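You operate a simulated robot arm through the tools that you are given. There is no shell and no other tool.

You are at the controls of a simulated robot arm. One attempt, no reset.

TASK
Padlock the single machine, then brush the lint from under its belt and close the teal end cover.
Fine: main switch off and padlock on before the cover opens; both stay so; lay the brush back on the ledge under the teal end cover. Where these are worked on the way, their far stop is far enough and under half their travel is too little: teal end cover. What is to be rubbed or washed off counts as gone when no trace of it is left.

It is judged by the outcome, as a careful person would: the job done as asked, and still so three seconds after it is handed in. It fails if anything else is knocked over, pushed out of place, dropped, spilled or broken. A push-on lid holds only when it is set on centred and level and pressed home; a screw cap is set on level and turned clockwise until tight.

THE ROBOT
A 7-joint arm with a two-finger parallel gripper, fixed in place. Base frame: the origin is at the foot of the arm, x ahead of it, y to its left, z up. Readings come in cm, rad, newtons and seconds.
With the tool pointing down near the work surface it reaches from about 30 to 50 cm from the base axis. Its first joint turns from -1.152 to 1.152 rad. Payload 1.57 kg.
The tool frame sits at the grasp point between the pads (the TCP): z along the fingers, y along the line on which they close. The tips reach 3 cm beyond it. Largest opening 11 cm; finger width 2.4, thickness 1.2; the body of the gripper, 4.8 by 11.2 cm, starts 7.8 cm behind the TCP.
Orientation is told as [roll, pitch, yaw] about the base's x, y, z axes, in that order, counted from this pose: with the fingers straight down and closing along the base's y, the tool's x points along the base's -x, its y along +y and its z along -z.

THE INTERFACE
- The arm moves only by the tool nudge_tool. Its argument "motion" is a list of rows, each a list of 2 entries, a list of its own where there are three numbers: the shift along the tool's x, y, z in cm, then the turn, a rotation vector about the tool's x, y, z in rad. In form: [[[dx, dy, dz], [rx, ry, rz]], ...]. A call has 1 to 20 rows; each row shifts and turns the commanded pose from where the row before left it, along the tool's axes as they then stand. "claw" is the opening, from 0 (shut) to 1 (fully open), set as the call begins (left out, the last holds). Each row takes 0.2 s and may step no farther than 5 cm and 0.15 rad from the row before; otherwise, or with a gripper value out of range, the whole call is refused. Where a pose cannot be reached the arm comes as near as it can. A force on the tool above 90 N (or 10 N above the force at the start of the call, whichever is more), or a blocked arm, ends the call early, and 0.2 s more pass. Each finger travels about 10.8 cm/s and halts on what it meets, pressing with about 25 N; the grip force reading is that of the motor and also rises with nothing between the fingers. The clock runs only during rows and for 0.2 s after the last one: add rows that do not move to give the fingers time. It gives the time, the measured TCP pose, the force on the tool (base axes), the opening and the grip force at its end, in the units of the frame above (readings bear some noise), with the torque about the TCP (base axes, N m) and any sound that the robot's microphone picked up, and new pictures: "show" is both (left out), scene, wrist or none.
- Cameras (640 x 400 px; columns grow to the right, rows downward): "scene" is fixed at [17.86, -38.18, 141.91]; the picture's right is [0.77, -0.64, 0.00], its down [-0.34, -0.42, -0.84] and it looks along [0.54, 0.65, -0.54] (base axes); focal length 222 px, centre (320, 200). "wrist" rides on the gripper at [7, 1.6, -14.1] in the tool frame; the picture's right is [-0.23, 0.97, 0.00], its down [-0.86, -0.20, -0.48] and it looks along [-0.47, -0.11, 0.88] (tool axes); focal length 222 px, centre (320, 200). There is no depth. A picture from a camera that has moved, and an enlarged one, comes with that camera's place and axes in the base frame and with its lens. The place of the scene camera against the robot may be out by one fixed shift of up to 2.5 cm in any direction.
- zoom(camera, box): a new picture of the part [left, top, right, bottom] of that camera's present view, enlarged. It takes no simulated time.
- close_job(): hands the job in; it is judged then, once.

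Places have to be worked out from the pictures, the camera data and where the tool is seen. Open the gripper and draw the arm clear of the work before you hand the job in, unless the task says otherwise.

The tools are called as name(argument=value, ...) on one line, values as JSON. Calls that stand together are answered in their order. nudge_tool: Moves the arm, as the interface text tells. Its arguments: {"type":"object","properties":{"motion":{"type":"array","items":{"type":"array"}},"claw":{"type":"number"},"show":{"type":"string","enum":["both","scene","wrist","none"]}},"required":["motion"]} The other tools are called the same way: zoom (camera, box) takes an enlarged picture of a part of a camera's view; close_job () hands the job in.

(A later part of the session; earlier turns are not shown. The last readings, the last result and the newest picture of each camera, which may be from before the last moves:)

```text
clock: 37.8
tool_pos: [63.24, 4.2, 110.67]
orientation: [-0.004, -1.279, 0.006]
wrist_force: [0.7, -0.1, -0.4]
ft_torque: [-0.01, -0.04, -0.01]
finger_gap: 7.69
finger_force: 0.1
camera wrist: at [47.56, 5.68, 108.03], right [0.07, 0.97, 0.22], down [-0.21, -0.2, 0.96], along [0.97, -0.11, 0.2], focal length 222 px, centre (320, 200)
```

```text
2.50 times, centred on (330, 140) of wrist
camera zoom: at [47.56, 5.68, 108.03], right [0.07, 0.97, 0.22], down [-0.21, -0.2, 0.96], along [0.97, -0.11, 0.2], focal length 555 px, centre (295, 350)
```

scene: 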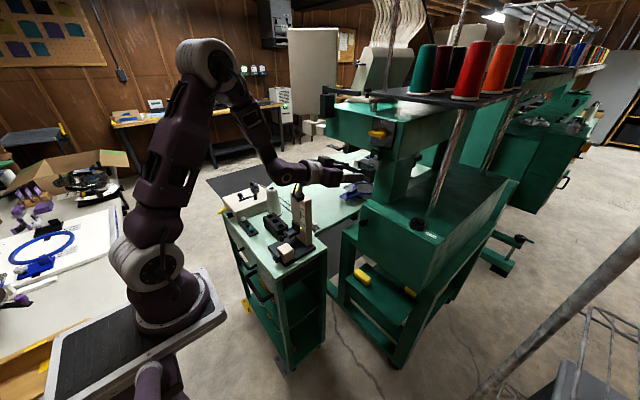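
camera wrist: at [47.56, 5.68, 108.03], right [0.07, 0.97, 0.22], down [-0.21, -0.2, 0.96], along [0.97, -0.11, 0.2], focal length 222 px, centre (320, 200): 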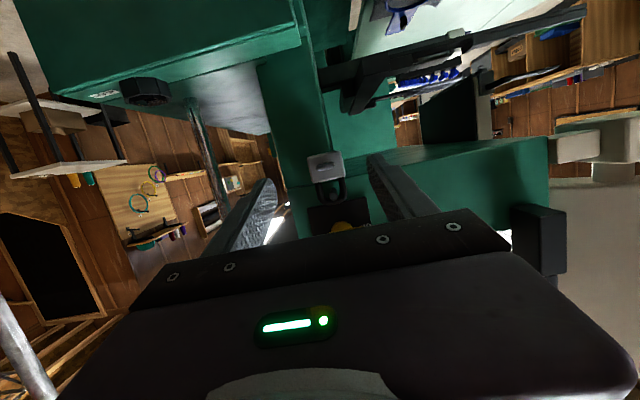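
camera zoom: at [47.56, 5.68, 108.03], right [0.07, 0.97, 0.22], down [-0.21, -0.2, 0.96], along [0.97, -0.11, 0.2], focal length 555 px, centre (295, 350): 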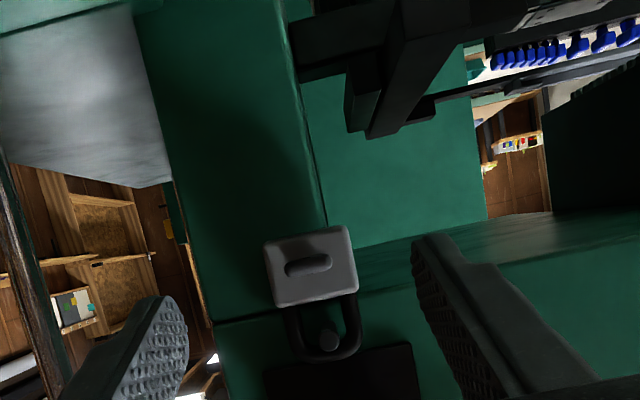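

Padlock is on, switch stays off. Next I look at the end cover and its knob from the front.

nudge_tool(motion=[[[0, 0, -2], [0, 0.15, 0]], [[0, 0, 0], [0, 0.15, 0]], [[2.6, -3.3, -0.3], [0, 0, 0]], [[2.6, -3.3, -0.3], [0, 0, 0]], [[2.6, -3.3, -0.3], [0, 0, 0]], [[2.6, -3.3, -0.3], [0, 0, 0]]], claw=1)

zoom(camera="wrist", box=[200, 20, 460, 190])

```text
clock: 39.2
tool_pos: [54.51, -8.93, 103.32]
orientation: [-0.002, -0.981, 0.001]
wrist_force: [-0.3, -0.2, -0.6]
ft_torque: [0.0, 0.02, -0.03]
finger_gap: 11.0
finger_force: 0.1
camera wrist: at [38.88, -7.44, 105.38], right [0.13, 0.97, 0.19], down [0.08, -0.2, 0.98], along [0.99, -0.11, -0.1], focal length 222 px, centre (320, 200)
```

scene: 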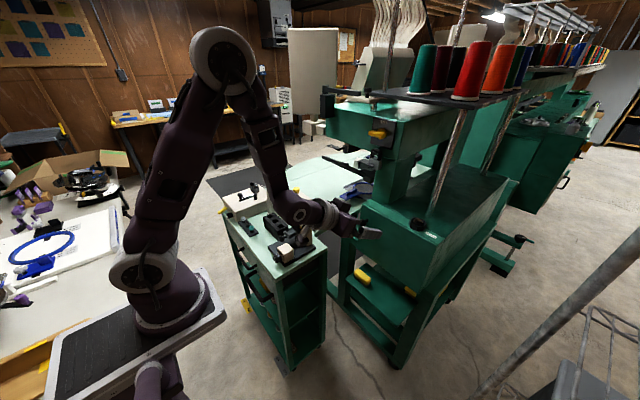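
wrist: 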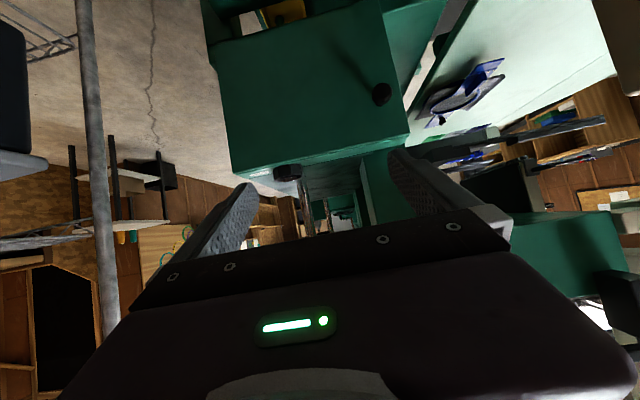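

```text
2.35 times, centred on (330, 105) of wrist
camera zoom: at [38.88, -7.44, 105.38], right [0.13, 0.97, 0.19], down [0.08, -0.2, 0.98], along [0.99, -0.11, -0.1], focal length 523 px, centre (296, 424)
```

zoom: 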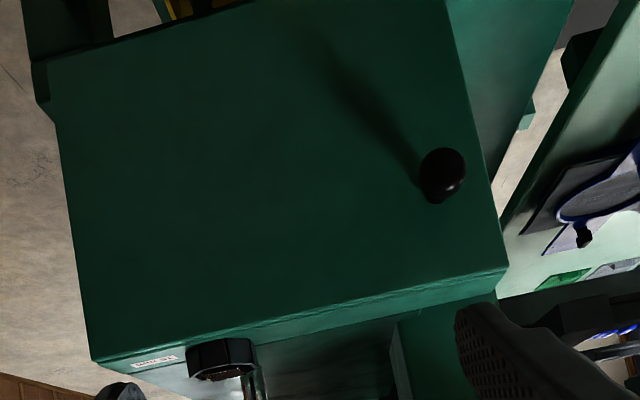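

Triangulation puts the cover face at x≈74, y −25…4.3, z 73…94.7, and the knob ball at about (70.7, 0.8, 89). I examine the cover edges for the hinge side.

zoom(camera="scene", box=[400, 210, 470, 300])

zoom(camera="scene", box=[335, 185, 405, 240])

zoom(camera="wrist", box=[350, 60, 440, 160])

zoom(camera="wrist", box=[200, 10, 290, 200])

```text
4.44 times, centred on (435, 255) of scene
camera zoom: at [17.86, -38.18, 141.9], right [0.77, -0.64, 0.0], down [-0.34, -0.42, -0.84], along [0.54, 0.65, -0.54], focal length 985 px, centre (-191, -44)
```

zoom: 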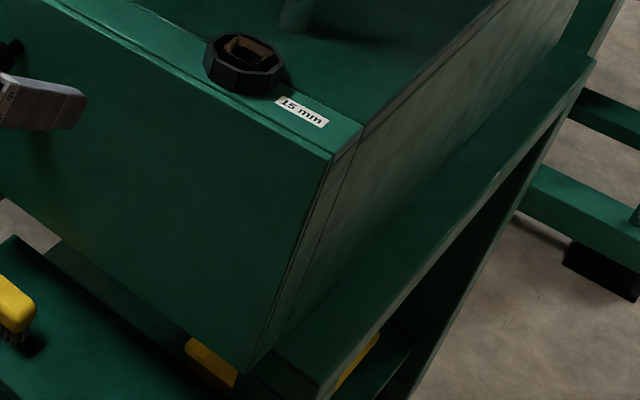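

```text
7.27 times, centred on (370, 212) of scene
camera zoom: at [17.86, -38.18, 141.9], right [0.77, -0.64, 0.0], down [-0.34, -0.42, -0.84], along [0.54, 0.65, -0.54], focal length 1611 px, centre (-44, 109)
```

zoom: 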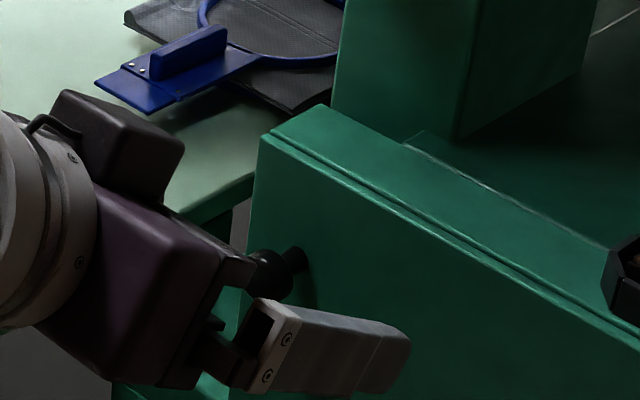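

```text
4.00 times, centred on (395, 110) of wrist
camera zoom: at [38.88, -7.44, 105.38], right [0.13, 0.97, 0.19], down [0.08, -0.2, 0.98], along [0.99, -0.11, -0.1], focal length 888 px, centre (20, 560)
```

zoom: 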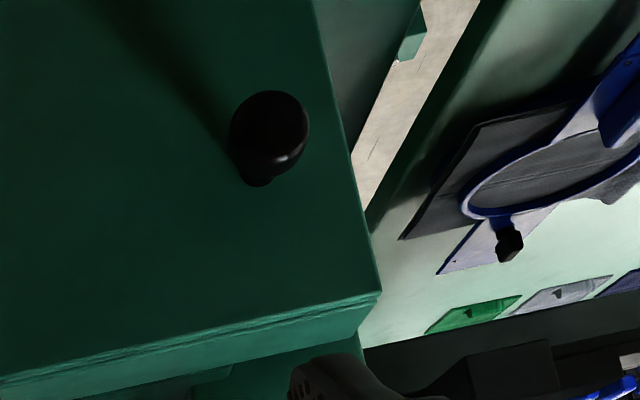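

```text
2.11 times, centred on (245, 105) of wrist
camera zoom: at [38.88, -7.44, 105.38], right [0.13, 0.97, 0.19], down [0.08, -0.2, 0.98], along [0.99, -0.11, -0.1], focal length 468 px, centre (478, 400)
```

zoom: 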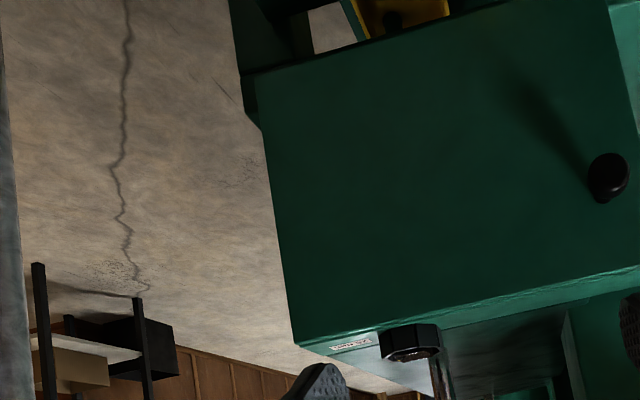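

The cover is a ~1 cm plate over the whole end with the knob near its +y edge, so it most likely hinges on the −y edge. I roll the wrist 90° so the fingers close vertically on the ball knob (letting the knob pivot between pads as the door swings), and move in front of it.

nudge_tool(motion=[[[0, 0, 0], [0, 0, -0.15]], [[0, 0, 0], [0, 0, -0.15]], [[0, 0, 0], [0, 0, -0.15]], [[0, 0, 0], [0, 0, -0.15]], [[0, 0, 0], [0, 0, -0.15]], [[0, 0, 0], [0, 0, -0.15]], [[0, 0, 0], [0, 0, -0.15]], [[0, 0, 0], [0, 0, -0.15]], [[0, 0, 0], [0, 0, -0.15]], [[0, 0, 0], [0, 0, -0.15]], [[0, 0, 0], [0, 0, -0.07]], [[0, 0, 0], [0.11, 0, 0]], [[0, 0, 0], [0.11, 0, 0]], [[0, 0, 0], [0.1, 0, 0]], [[-2.4, 2.5, 1.6], [0, 0, 0]], [[-2.4, 2.5, 1.6], [0, 0, 0]], [[-2.4, 2.5, 1.6], [0, 0, 0]], [[-2.4, 2.5, 1.6], [0, 0, 0]]])

zoom(camera="wrist", box=[220, 40, 460, 220])

```text
clock: 43.0
tool_pos: [56.72, 5.34, 89.17]
orientation: [-1.164, 0.006, 1.639]
wrist_force: [0.6, 0.4, 0.9]
ft_torque: [-0.01, 0.01, 0.01]
finger_gap: 11.02
finger_force: 0.0
out of reach, approached as far as the arm can: row 12, 13, 14
camera wrist: at [43.47, -2.51, 93.34], right [-0.4, 0.2, -0.9], down [-0.42, 0.83, 0.37], along [0.82, 0.52, -0.25], focal length 222 px, centre (320, 200)
```

scene: 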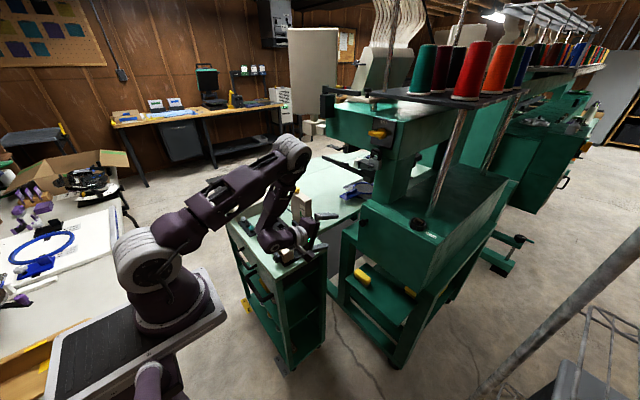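
wrist: 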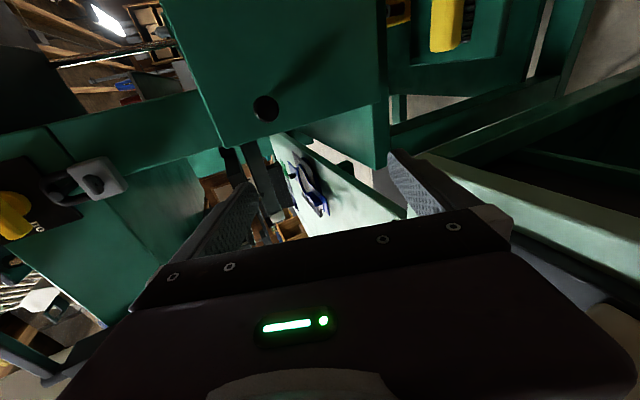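

```text
2.22 times, centred on (340, 130) of wrist
camera zoom: at [43.47, -2.51, 93.34], right [-0.4, 0.2, -0.9], down [-0.42, 0.83, 0.37], along [0.82, 0.52, -0.25], focal length 494 px, centre (276, 356)
```

zoom: 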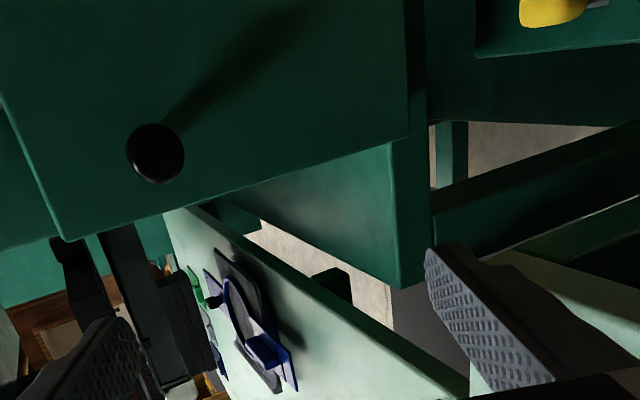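

The wrist ended at a different spot than planned (rows 12–14 unreachable) and it's near the cart's gauge. I check that nothing was touched.

zoom(camera="scene", box=[220, 150, 360, 280])

zoom(camera="wrist", box=[380, 100, 640, 330])

```text
3.08 times, centred on (290, 215) of scene
camera zoom: at [17.85, -38.19, 141.91], right [0.77, -0.64, 0.0], down [-0.34, -0.42, -0.84], along [0.54, 0.65, -0.54], focal length 682 px, centre (412, 154)
```

zoom: 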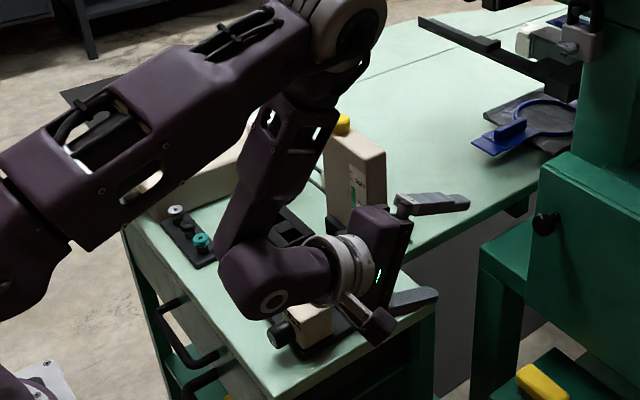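

```text
1.74 times, centred on (510, 215) of wrist
camera zoom: at [43.47, -2.51, 93.34], right [-0.4, 0.2, -0.9], down [-0.42, 0.83, 0.37], along [0.82, 0.52, -0.25], focal length 386 px, centre (-10, 174)
```

zoom: 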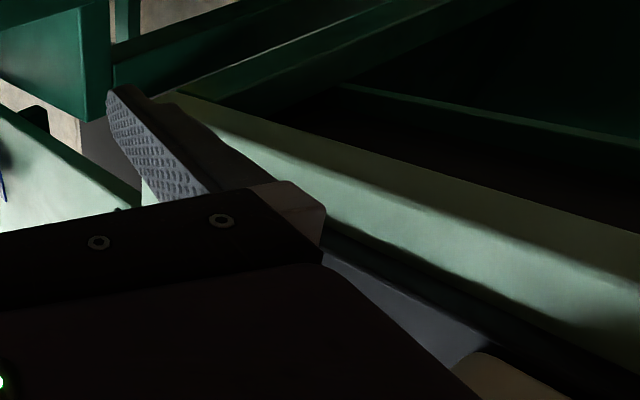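

Nothing was touched (gauge position unchanged, force ≈0). I move away from the cart toward −y and forward.

nudge_tool(motion=[[[2.35, -1, 1.0], [0, 0, 0]], [[2.35, -1, 1.0], [0, 0, 0]]])

zoom(camera="wrist", box=[200, 40, 440, 220])

```text
clock: 43.6
tool_pos: [59.46, 0.92, 90.37]
orientation: [-1.163, 0.003, 1.639]
wrist_force: [0.2, 0.0, -0.1]
ft_torque: [0.01, -0.04, -0.03]
finger_gap: 11.01
finger_force: 0.0
camera wrist: at [46.26, -7.05, 94.4], right [-0.4, 0.2, -0.89], down [-0.42, 0.83, 0.37], along [0.82, 0.52, -0.25], focal length 222 px, centre (320, 200)
```

scene: 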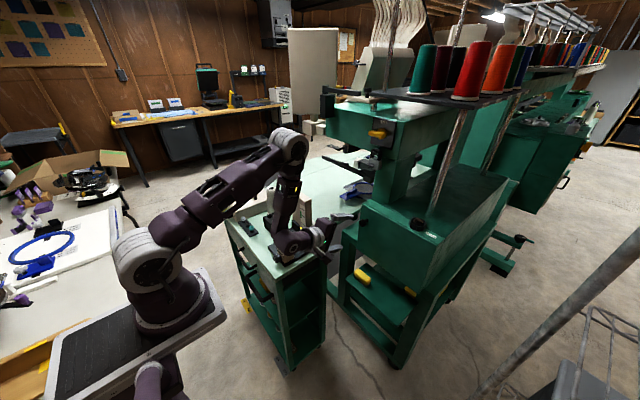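
wrist: 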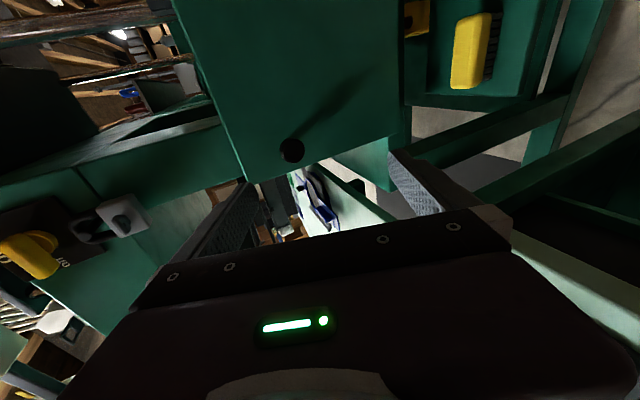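

```text
2.22 times, centred on (320, 130) of wrist
camera zoom: at [46.26, -7.05, 94.4], right [-0.4, 0.2, -0.89], down [-0.42, 0.83, 0.37], along [0.82, 0.52, -0.25], focal length 494 px, centre (320, 356)
```

zoom: 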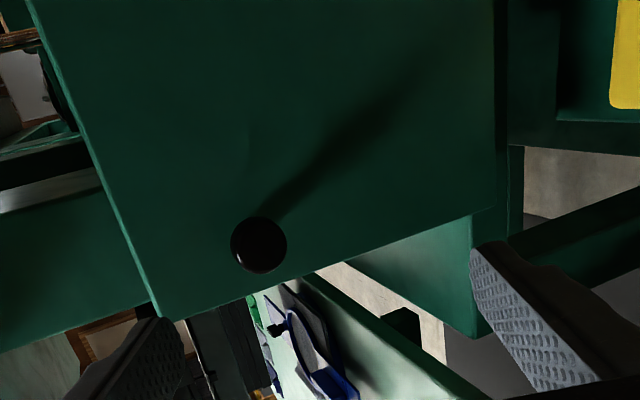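

Knob ball triangulates to (71.0, 1.0, 88.7). I go 5 cm forward and try making the tool more level (p'≈1.4), with a smaller finger opening so the upper finger doesn't touch the cover.

nudge_tool(motion=[[[0.3, -1.8, 4.1], [0, 0, 0]], [[0, 0, 0], [0.1, 0, 0]], [[0, 0, 0], [0.1, 0, 0]]], claw=0.5)

```text
clock: 44.4
tool_pos: [64.01, 0.92, 90.19]
orientation: [-1.364, 0.003, 1.64]
wrist_force: [-1.3, -0.3, -0.3]
ft_torque: [0.0, 0.03, -0.02]
finger_gap: 5.51
finger_force: 0.1
camera wrist: at [50.25, -7.01, 91.58], right [-0.21, 0.21, -0.95], down [-0.49, 0.82, 0.29], along [0.85, 0.53, -0.07], focal length 222 px, centre (320, 200)
```

scene: 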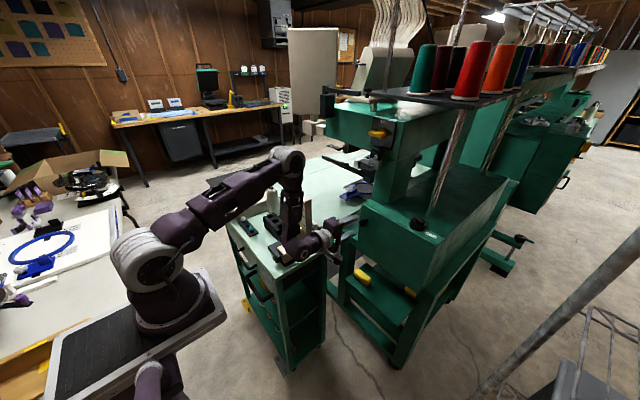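
wrist: 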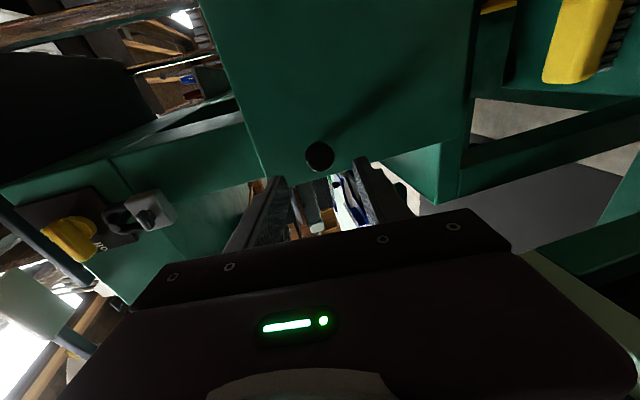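

Now nearly level. I advance so the ball lies between the pads about 2 cm beyond the TCP.

nudge_tool(motion=[[[0.15, 0, 2], [0, 0, 0]], [[0.15, 0, 2], [0, 0, 0]], [[0.05, 0, 1.1], [0, 0, 0]], [[0, 0, 0], [0, 0, 0]]])

zoom(camera="wrist", box=[220, 80, 440, 240])

zoom(camera="scene", box=[300, 190, 400, 270])

```text
clock: 45.4
tool_pos: [69.06, 0.94, 89.23]
orientation: [-1.364, 0.002, 1.64]
wrist_force: [0.2, -0.1, 0.5]
ft_torque: [-0.03, -0.01, 0.03]
finger_gap: 5.52
finger_force: 0.0
camera wrist: at [55.25, -7.05, 90.58], right [-0.22, 0.21, -0.95], down [-0.48, 0.83, 0.29], along [0.85, 0.52, -0.08], focal length 222 px, centre (320, 200)
```

scene: 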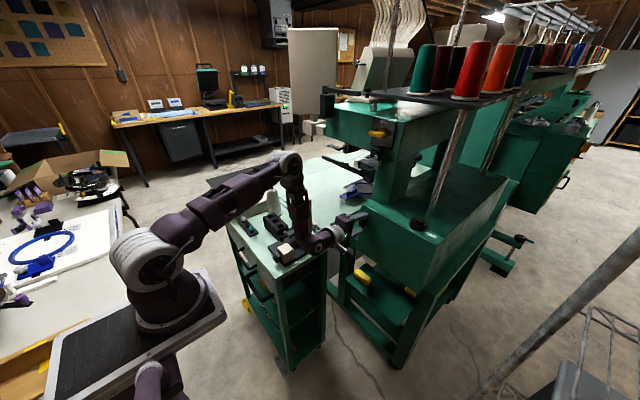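
wrist: 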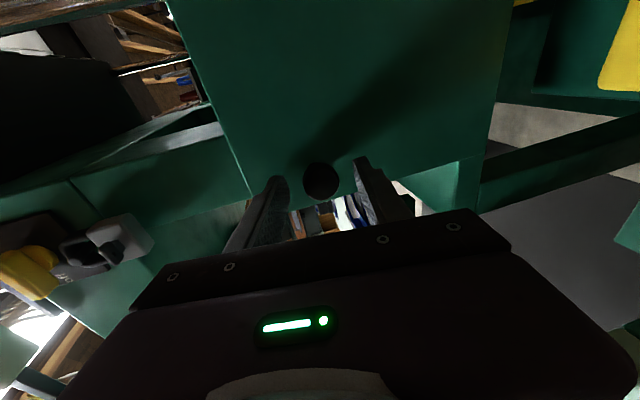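

```text
2.50 times, centred on (330, 160) of wrist
camera zoom: at [55.25, -7.05, 90.58], right [-0.22, 0.21, -0.95], down [-0.48, 0.83, 0.29], along [0.85, 0.52, -0.08], focal length 555 px, centre (295, 300)
```

zoom: 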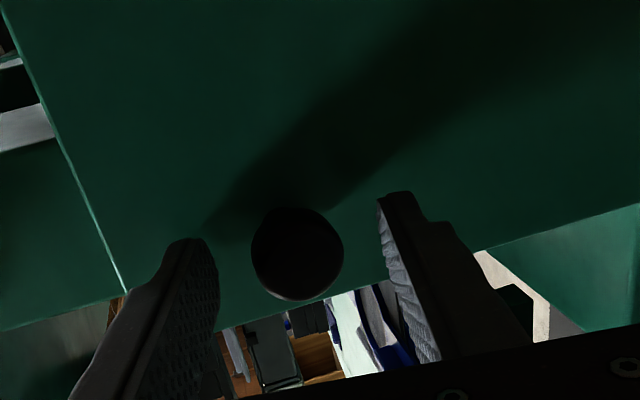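

```text
5.00 times, centred on (350, 230) of scene
camera zoom: at [17.86, -38.18, 141.91], right [0.77, -0.64, 0.0], down [-0.34, -0.42, -0.84], along [0.54, 0.65, -0.54], focal length 1108 px, centre (170, 50)
```

zoom: 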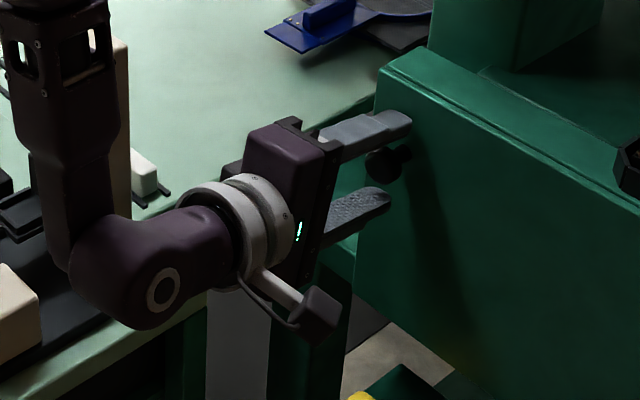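

The ball sits between upper and lower finger. Closing on it.

nudge_tool(motion=[[[0, 0, 0], [0, 0, 0]], [[0, 0, 0], [0, 0, 0]], [[0, 0, 0], [0, 0, 0]]], claw=0, show="wrist")

zoom(camera="scene", box=[300, 190, 400, 270])

```text
clock: 46.2
tool_pos: [68.87, 0.9, 89.15]
orientation: [-1.363, 0.003, 1.639]
wrist_force: [0.4, 0.1, -5.7]
ft_torque: [-0.03, -0.07, 0.03]
finger_gap: 2.73
finger_force: 38.4
camera wrist: at [55.23, -7.05, 90.56], right [-0.22, 0.21, -0.95], down [-0.48, 0.83, 0.29], along [0.85, 0.52, -0.08], focal length 222 px, centre (320, 200)
```

wrist: 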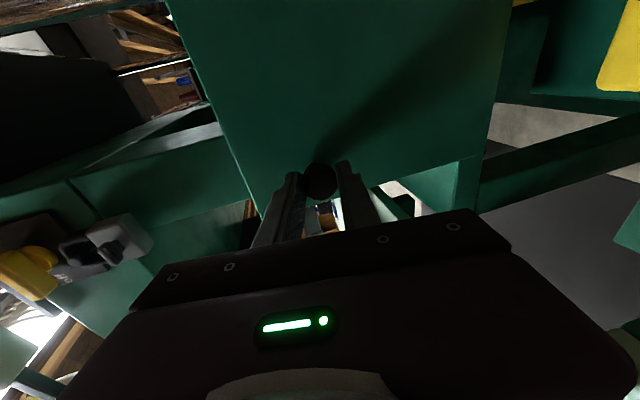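

```text
5.00 times, centred on (350, 230) of scene
camera zoom: at [17.87, -38.18, 141.9], right [0.77, -0.64, 0.0], down [-0.34, -0.42, -0.84], along [0.54, 0.65, -0.54], focal length 1108 px, centre (170, 50)
```

zoom: 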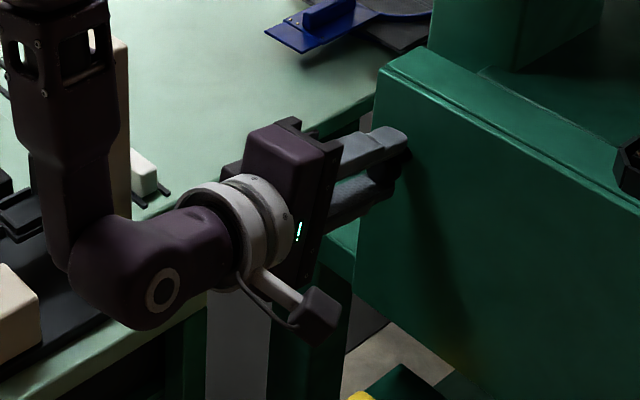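

Ball gripped (2.7 cm). I pull gently 1.2 cm toward −x and read the force.

nudge_tool(motion=[[[-0.04, 0.12, -0.58], [0, 0, 0]], [[-0.04, 0.12, -0.58], [0, 0, 0]], [[0, 0, 0], [0, 0, 0]]], show="none")

zoom(camera="scene", box=[340, 180, 470, 310])

```text
clock: 47.0
tool_pos: [67.77, 0.74, 89.18]
orientation: [-1.362, 0.006, 1.637]
wrist_force: [4.1, -8.9, -13.1]
ft_torque: [-0.03, -0.03, 0.46]
finger_gap: 2.73
finger_force: 38.1
```

```text
3.08 times, centred on (405, 245) of scene
camera zoom: at [17.89, -38.21, 141.89], right [0.77, -0.64, 0.0], down [-0.34, -0.41, -0.84], along [0.54, 0.65, -0.54], focal length 682 px, centre (58, 62)
```

zoom: 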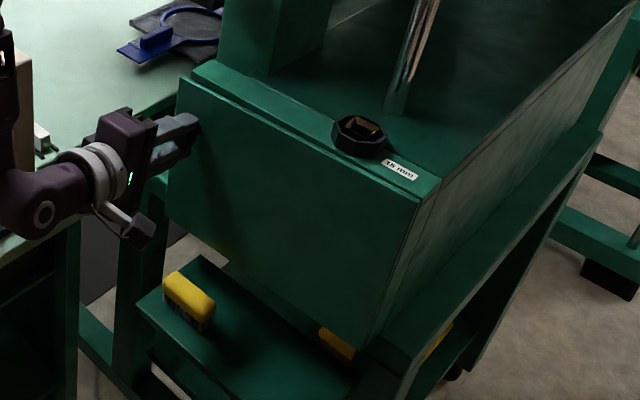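

The cover's +y edge came away from the box while the other edge stayed, so it hinges on the −y edge (about (74.3, −25)). I continue pulling along the arc to about 20°.

nudge_tool(motion=[[[0.2, 0.36, -1.22], [0, 0, 0]], [[0.2, 0.36, -1.22], [0, 0, 0]], [[0.34, 0.27, -1.3], [0, 0, 0]], [[0.34, 0.27, -1.3], [0, 0, 0]], [[0.48, 0.27, -1.25], [0, 0, 0]], [[0.48, 0.27, -1.25], [0, 0, 0]]])

zoom(camera="scene", box=[300, 170, 470, 310])

```text
clock: 48.4
tool_pos: [60.16, -1.39, 89.21]
orientation: [-1.368, 0.003, 1.641]
wrist_force: [-0.7, 12.6, 20.6]
ft_torque: [0.25, -0.56, 1.25]
finger_gap: 2.74
finger_force: 37.6
camera wrist: at [46.52, -9.49, 90.46], right [-0.21, 0.21, -0.95], down [-0.49, 0.82, 0.29], along [0.85, 0.53, -0.07], focal length 222 px, centre (320, 200)
```

scene: 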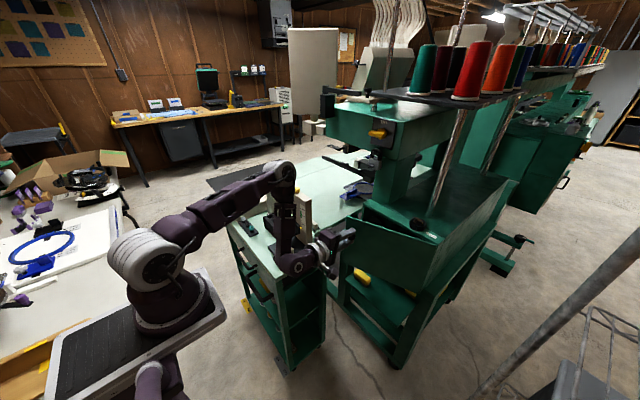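
wrist: 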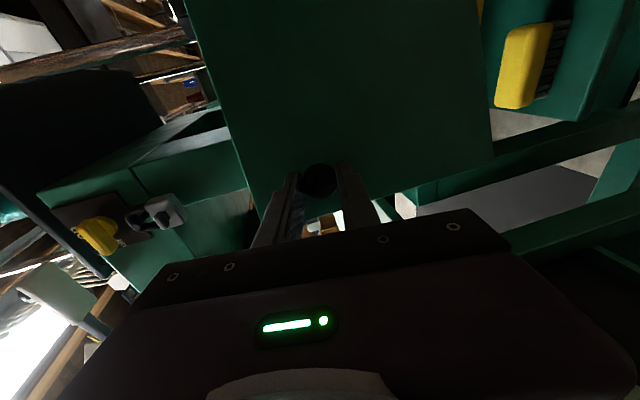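

```text
2.86 times, centred on (385, 240) of scene
camera zoom: at [17.81, -38.15, 141.92], right [0.77, -0.64, 0.0], down [-0.34, -0.42, -0.84], along [0.54, 0.65, -0.54], focal length 633 px, centre (134, 86)
```

zoom: 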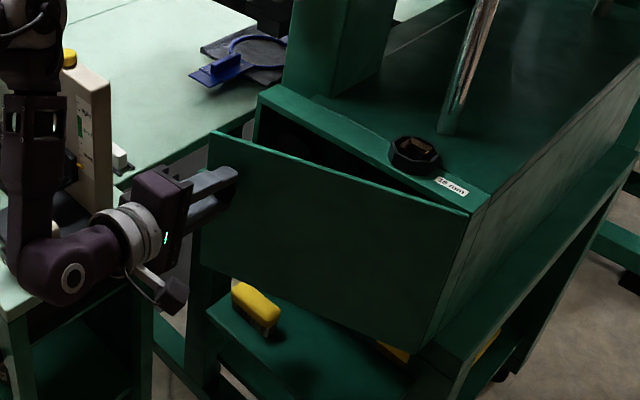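

Door is about 19° open, following well. I continue the arc with slightly less −y and a touch up.

nudge_tool(motion=[[[0.42, 0.17, -1.2], [0, 0, 0]], [[0.42, 0.17, -1.2], [0, 0, 0]], [[0.67, 0.23, -1.12], [0, 0, 0]], [[0.67, 0.23, -1.12], [0, 0, 0]]])

```text
clock: 49.4
tool_pos: [55.6, -4.38, 89.26]
orientation: [-1.36, 0.006, 1.638]
wrist_force: [8.9, -6.7, 11.1]
ft_torque: [0.09, -0.36, 0.71]
finger_gap: 2.7
finger_force: 37.8
camera wrist: at [41.89, -12.2, 90.59], right [-0.22, 0.21, -0.95], down [-0.48, 0.83, 0.29], along [0.85, 0.52, -0.08], focal length 222 px, centre (320, 200)
```

scene: 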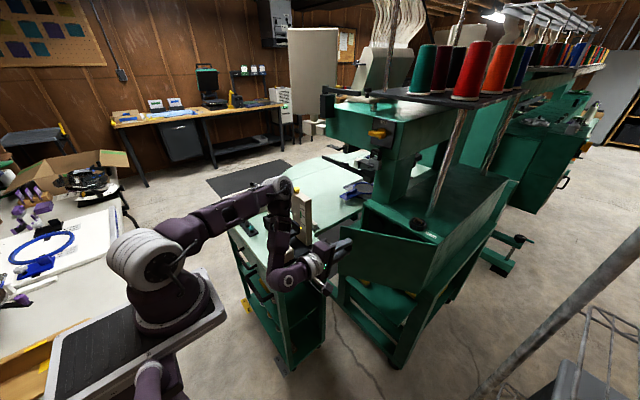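
wrist: 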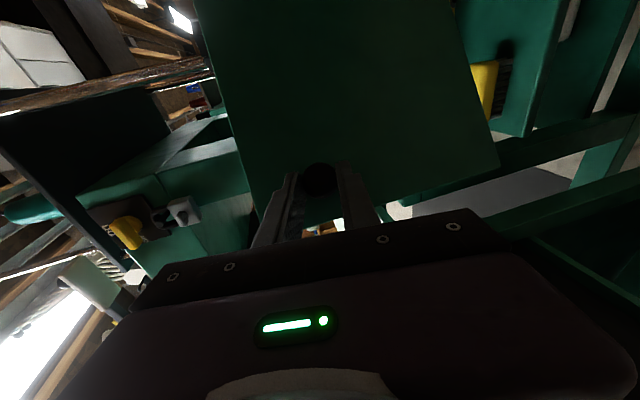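

About 31° open. Pulling further along the arc in small steps.

nudge_tool(motion=[[[0.93, 0.2, -1.05], [0, 0, 0]], [[0.93, 0.2, -1.05], [0, 0, 0]], [[0.94, 0.18, -0.95], [0, 0, 0]], [[0.94, 0.18, -0.95], [0, 0, 0]]])

```text
clock: 50.4
tool_pos: [52.15, -7.82, 89.18]
orientation: [-1.365, 0.003, 1.638]
wrist_force: [-17.6, 18.9, -1.1]
ft_torque: [0.27, 0.11, 1.13]
finger_gap: 2.7
finger_force: 38.1
out of reach, approached as far as the arm can: row 4
camera wrist: at [38.39, -15.74, 90.56], right [-0.22, 0.21, -0.95], down [-0.48, 0.83, 0.29], along [0.85, 0.52, -0.08], focal length 222 px, centre (320, 200)
```

scene: 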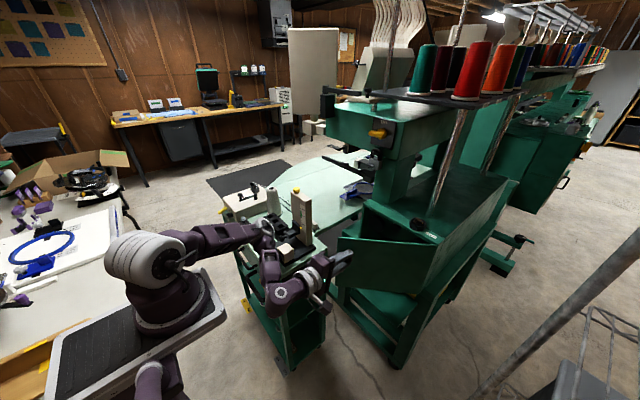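
wrist: 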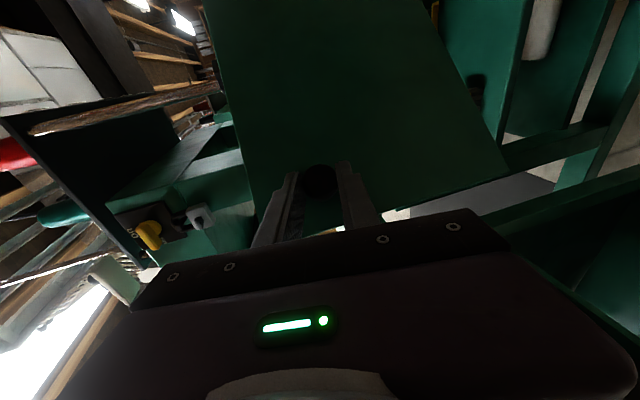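

The arm reached its limit here (~41°). I check the elbow/forearm clearance over the cart.

zoom(camera="scene", box=[200, 170, 360, 320])

zoom(camera="scene", box=[310, 170, 470, 310])

```text
2.67 times, centred on (280, 245) of scene
camera zoom: at [17.81, -38.13, 141.93], right [0.77, -0.64, 0.0], down [-0.34, -0.42, -0.84], along [0.54, 0.65, -0.54], focal length 591 px, centre (427, 80)
```

zoom: 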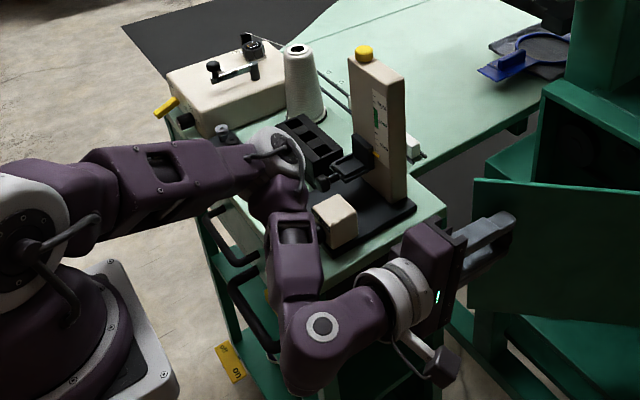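

```text
2.86 times, centred on (390, 240) of scene
camera zoom: at [17.81, -38.13, 141.93], right [0.77, -0.64, 0.0], down [-0.34, -0.42, -0.84], along [0.54, 0.65, -0.54], focal length 633 px, centre (120, 86)
```

zoom: 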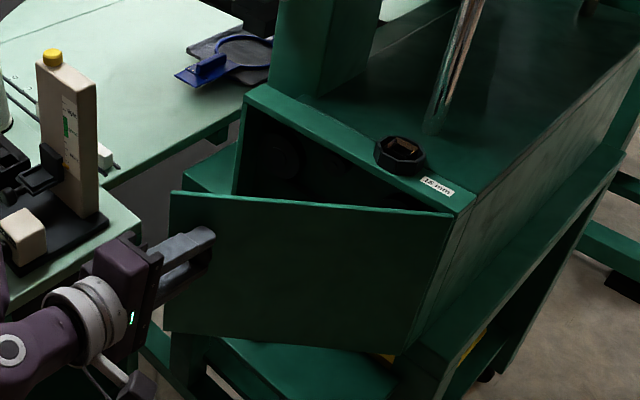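

Cart items are intact. I open the fingers and slip sideways (−y) off the ball, then rise while tilting the tool down.

nudge_tool(motion=[[[0, 0, 0], [0, 0, 0]], [[0, 0, 0], [0, 0, 0]], [[2, 0, -0.3], [0, 0, 0]], [[2.5, 0, -0.3], [0, 0, 0]]], claw=0.5)

```text
clock: 51.4
tool_pos: [54.1, -11.46, 88.95]
orientation: [-1.362, 0.006, 1.636]
wrist_force: [-0.1, 0.4, 0.7]
ft_torque: [0.0, 0.03, 0.01]
finger_gap: 5.52
finger_force: 0.1
out of reach, approached as far as the arm can: row 3, 4
camera wrist: at [40.31, -19.32, 90.35], right [-0.21, 0.21, -0.95], down [-0.48, 0.83, 0.29], along [0.85, 0.52, -0.08], focal length 222 px, centre (320, 200)
```

scene: 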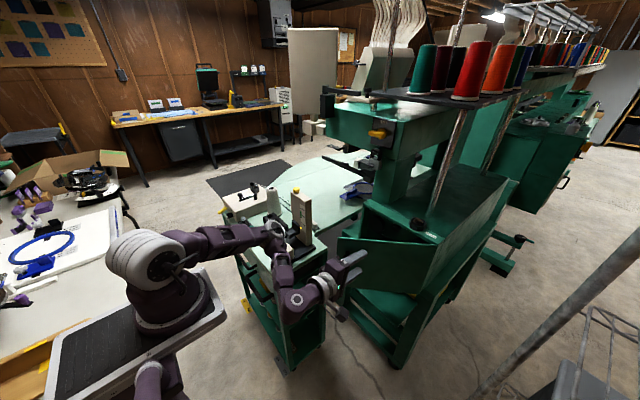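
wrist: 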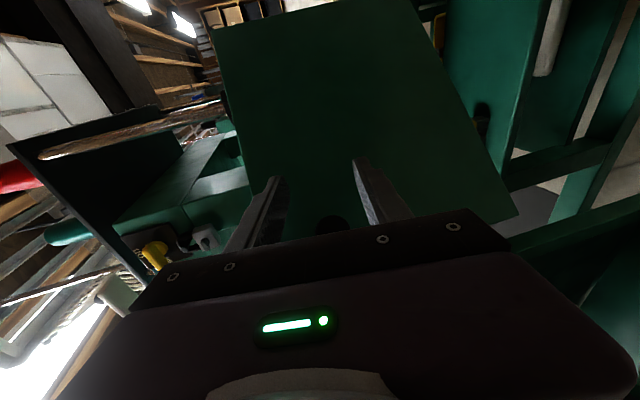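

The fingers are off the knob. Now I raise and tilt the tool downwards.

nudge_tool(motion=[[[0, -2.4, -0.5], [-0.12, 0, 0]], [[0, -2.4, -0.8], [-0.12, 0, 0]], [[0, -2.3, -1.1], [-0.12, 0, 0]], [[0, -2.2, -1.4], [-0.12, 0, 0]], [[0, -2.2, -1.8], [-0.12, 0, 0]]])

```text
clock: 52.6
tool_pos: [55.69, -9.83, 100.95]
orientation: [-0.762, 0.006, 1.639]
wrist_force: [-0.5, 0.2, 0.6]
ft_torque: [0.02, -0.02, -0.02]
finger_gap: 5.49
finger_force: 0.0
out of reach, approached as far as the arm can: row 1, 2
camera wrist: at [45.22, -17.57, 109.99], right [-0.72, 0.18, -0.67], down [-0.24, 0.84, 0.48], along [0.65, 0.51, -0.56], focal length 222 px, centre (320, 200)
```

scene: 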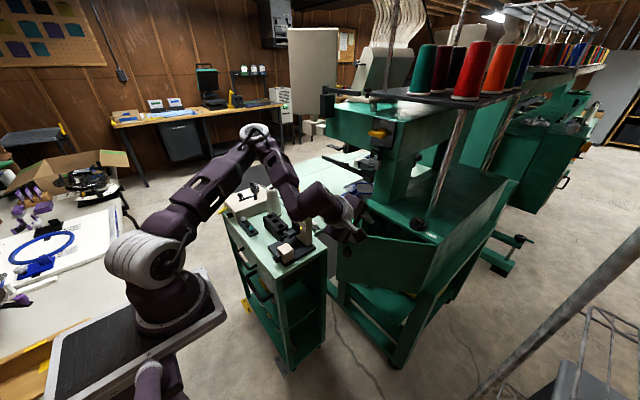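
wrist: 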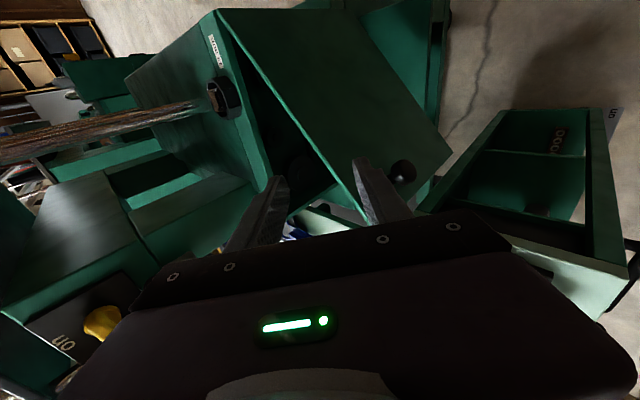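

I steepen the tool to point nearly down and close the fingers to use them as a pusher inside the door, moving first above the opening.

nudge_tool(motion=[[[0, 0, -0.5], [-0.15, 0, 0]], [[0, 0, -0.5], [-0.15, 0, 0]], [[0, 0, 0], [-0.15, 0, 0]]], claw=0)

```text
clock: 53.4
tool_pos: [55.03, -9.91, 101.67]
orientation: [-0.313, 0.005, 1.637]
wrist_force: [-0.2, 0.0, 0.8]
ft_torque: [0.0, -0.01, 0.01]
finger_gap: 0.02
finger_force: 21.4
camera wrist: at [49.63, -17.29, 114.63], right [-0.94, 0.16, -0.3], down [-0.02, 0.86, 0.51], along [0.34, 0.49, -0.8], focal length 222 px, centre (320, 200)
```

scene: 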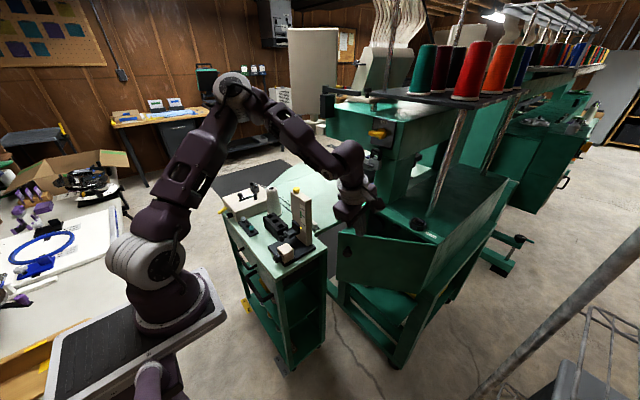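
wrist: 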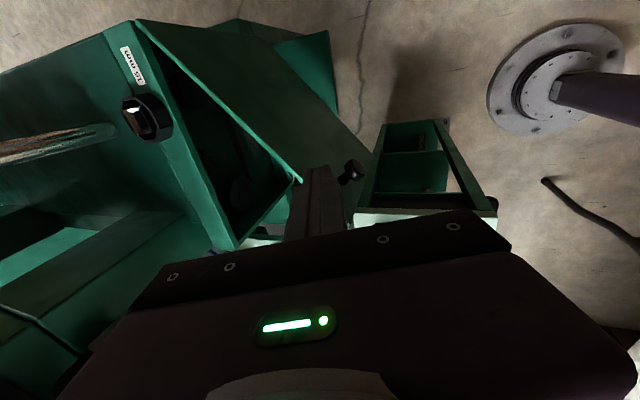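

I can see the door from above now. Moving over the gap inside the door near its free edge.

nudge_tool(motion=[[[-3.46, -2.6, 0.84], [0, 0, 0]], [[-3.46, -2.6, 0.84], [0, 0, 0]], [[-3.46, -2.6, 0.84], [0, 0, 0]]])

zoom(camera="wrist", box=[140, 20, 420, 230])

```text
clock: 54.2
tool_pos: [62.48, 0.99, 101.61]
orientation: [-0.315, 0.004, 1.638]
wrist_force: [-0.6, -0.5, 0.1]
ft_torque: [-0.03, 0.01, 0.0]
finger_gap: 0.02
finger_force: 21.1
camera wrist: at [57.03, -6.34, 114.59], right [-0.94, 0.16, -0.3], down [-0.02, 0.86, 0.51], along [0.34, 0.49, -0.8], focal length 222 px, centre (320, 200)
```

scene: 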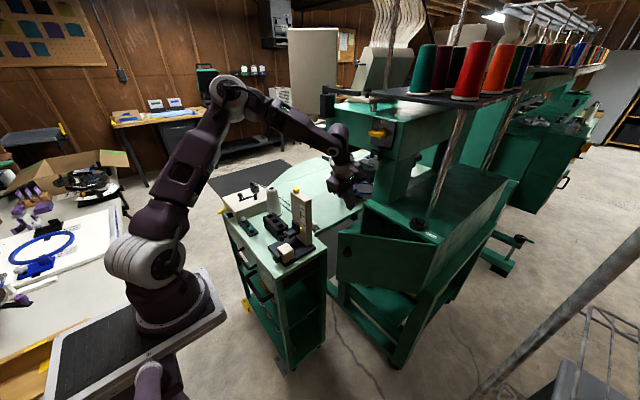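
wrist: 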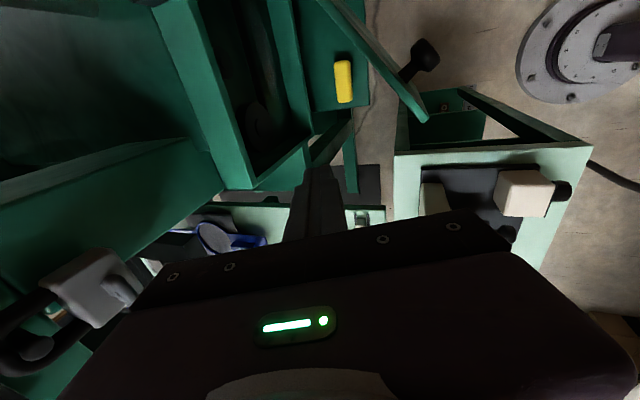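

```text
1.90 times, centred on (280, 125) of wrist
camera zoom: at [57.03, -6.34, 114.59], right [-0.94, 0.16, -0.3], down [-0.02, 0.86, 0.51], along [0.34, 0.49, -0.8], focal length 423 px, centre (396, 343)
```

zoom: 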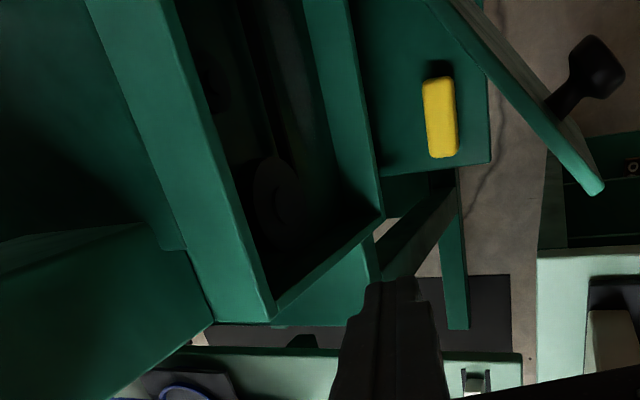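

The tips hang in the gap between the box and the open door. I lower them ~10 cm so they sit behind the door panel.

nudge_tool(motion=[[[0, 1.09, 3.36], [0, 0, 0]], [[0, 1.09, 3.36], [0, 0, 0]], [[0, 1.0, 3.1], [0, 0, 0]]])

zoom(camera="scene", box=[300, 160, 460, 300])

```text
clock: 55.0
tool_pos: [62.61, 0.92, 91.25]
orientation: [-0.314, 0.004, 1.639]
wrist_force: [0.2, 0.3, 0.4]
ft_torque: [0.0, 0.03, 0.03]
finger_gap: 0.01
finger_force: 21.2
camera wrist: at [57.04, -6.35, 104.17], right [-0.94, 0.16, -0.3], down [-0.02, 0.86, 0.51], along [0.34, 0.49, -0.8], focal length 222 px, centre (320, 200)
```

scene: 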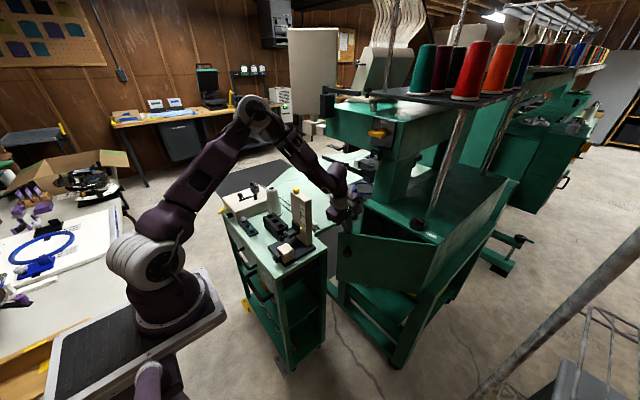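
wrist: 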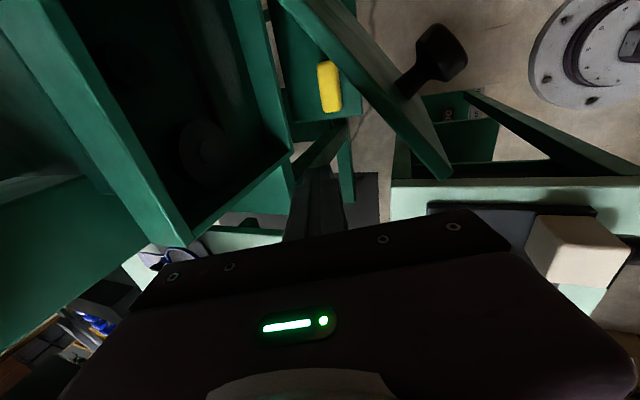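

```text
2.86 times, centred on (380, 230) of scene
camera zoom: at [17.86, -38.18, 141.91], right [0.77, -0.64, 0.0], down [-0.34, -0.42, -0.84], along [0.54, 0.65, -0.54], focal length 633 px, centre (149, 114)
```

zoom: 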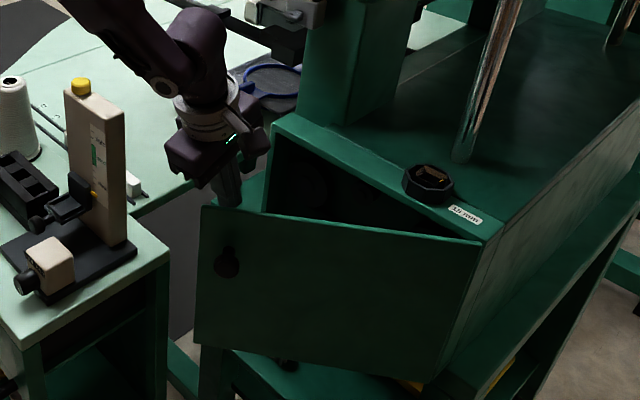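

The fingers are behind the door. I sweep it open along its arc, first to about 50°.

nudge_tool(motion=[[[2.46, 2.16, -0.7], [0, 0, 0]], [[2.46, 2.16, -0.7], [0, 0, 0]], [[1.25, 1.56, -0.5], [0, 0, 0]], [[1.25, 1.56, -0.5], [0, 0, 0]]])

```text
clock: 56.0
tool_pos: [55.26, -7.04, 91.14]
orientation: [-0.314, 0.003, 1.64]
wrist_force: [-0.3, 0.5, 0.1]
ft_torque: [-0.01, 0.0, 0.02]
finger_gap: 0.0
finger_force: 21.1
camera wrist: at [49.71, -14.37, 104.2], right [-0.94, 0.16, -0.3], down [-0.02, 0.86, 0.51], along [0.34, 0.49, -0.8], focal length 222 px, centre (320, 200)
```

scene: 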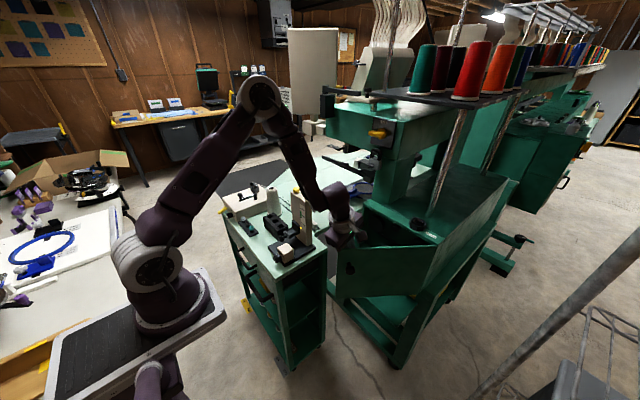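
wrist: 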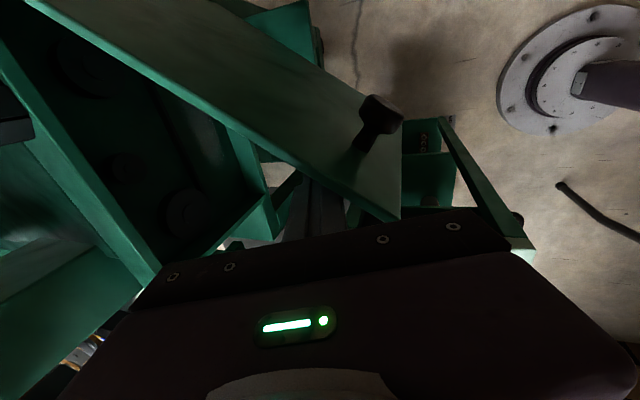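

Fingers are inside the panel and the wall force is near zero. Continue to ~70°.

nudge_tool(motion=[[[1.7, 1.44, -0.47], [0, 0, 0]], [[1.7, 1.44, -0.47], [0, 0, 0]], [[1.93, 1.12, -0.36], [0, 0, 0]], [[1.93, 1.12, -0.36], [0, 0, 0]]])

```text
clock: 57.0
tool_pos: [50.37, -14.67, 91.23]
orientation: [-0.312, 0.004, 1.639]
wrist_force: [-0.3, 0.0, 0.4]
ft_torque: [0.02, -0.04, -0.01]
finger_gap: 0.0
finger_force: 21.8
camera wrist: at [44.87, -22.0, 104.25], right [-0.94, 0.16, -0.3], down [-0.02, 0.86, 0.51], along [0.34, 0.49, -0.8], focal length 222 px, centre (320, 200)
```

scene: 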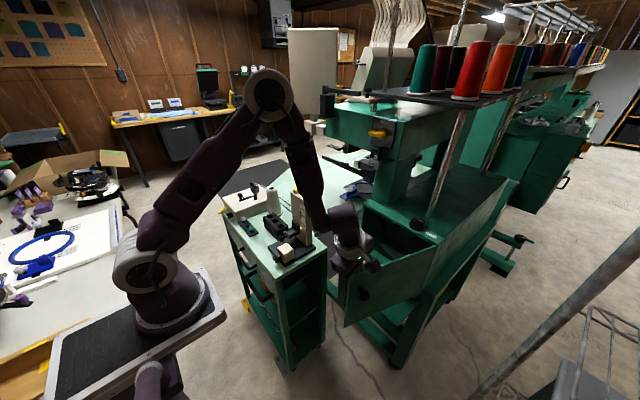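
wrist: 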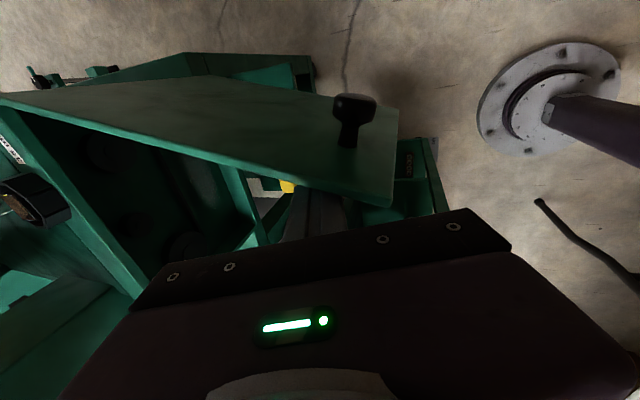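

Door moves freely, ~70°. Continue to ~92°, looking for the stop.

nudge_tool(motion=[[[2.1, 0.8, -0.26], [0, 0, 0]], [[2.1, 0.8, -0.26], [0, 0, 0]], [[2.22, 0.47, -0.15], [0, 0, 0]], [[2.22, 0.47, -0.15], [0, 0, 0]]])

```text
clock: 58.0
tool_pos: [48.37, -23.34, 91.35]
orientation: [-0.313, 0.004, 1.638]
wrist_force: [0.0, -0.2, 0.0]
ft_torque: [0.03, 0.0, 0.02]
finger_gap: 0.01
finger_force: 21.5
camera wrist: at [42.81, -30.74, 104.34], right [-0.94, 0.16, -0.3], down [-0.02, 0.86, 0.51], along [0.34, 0.49, -0.8], focal length 222 px, centre (320, 200)
```

scene: 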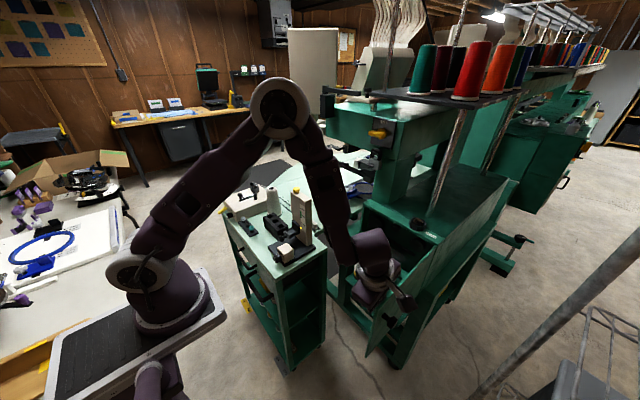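
wrist: 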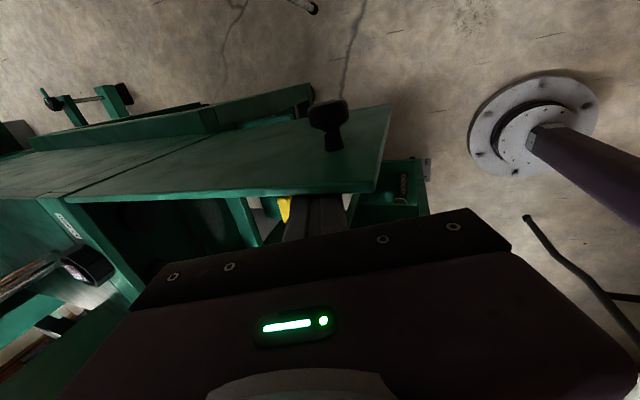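

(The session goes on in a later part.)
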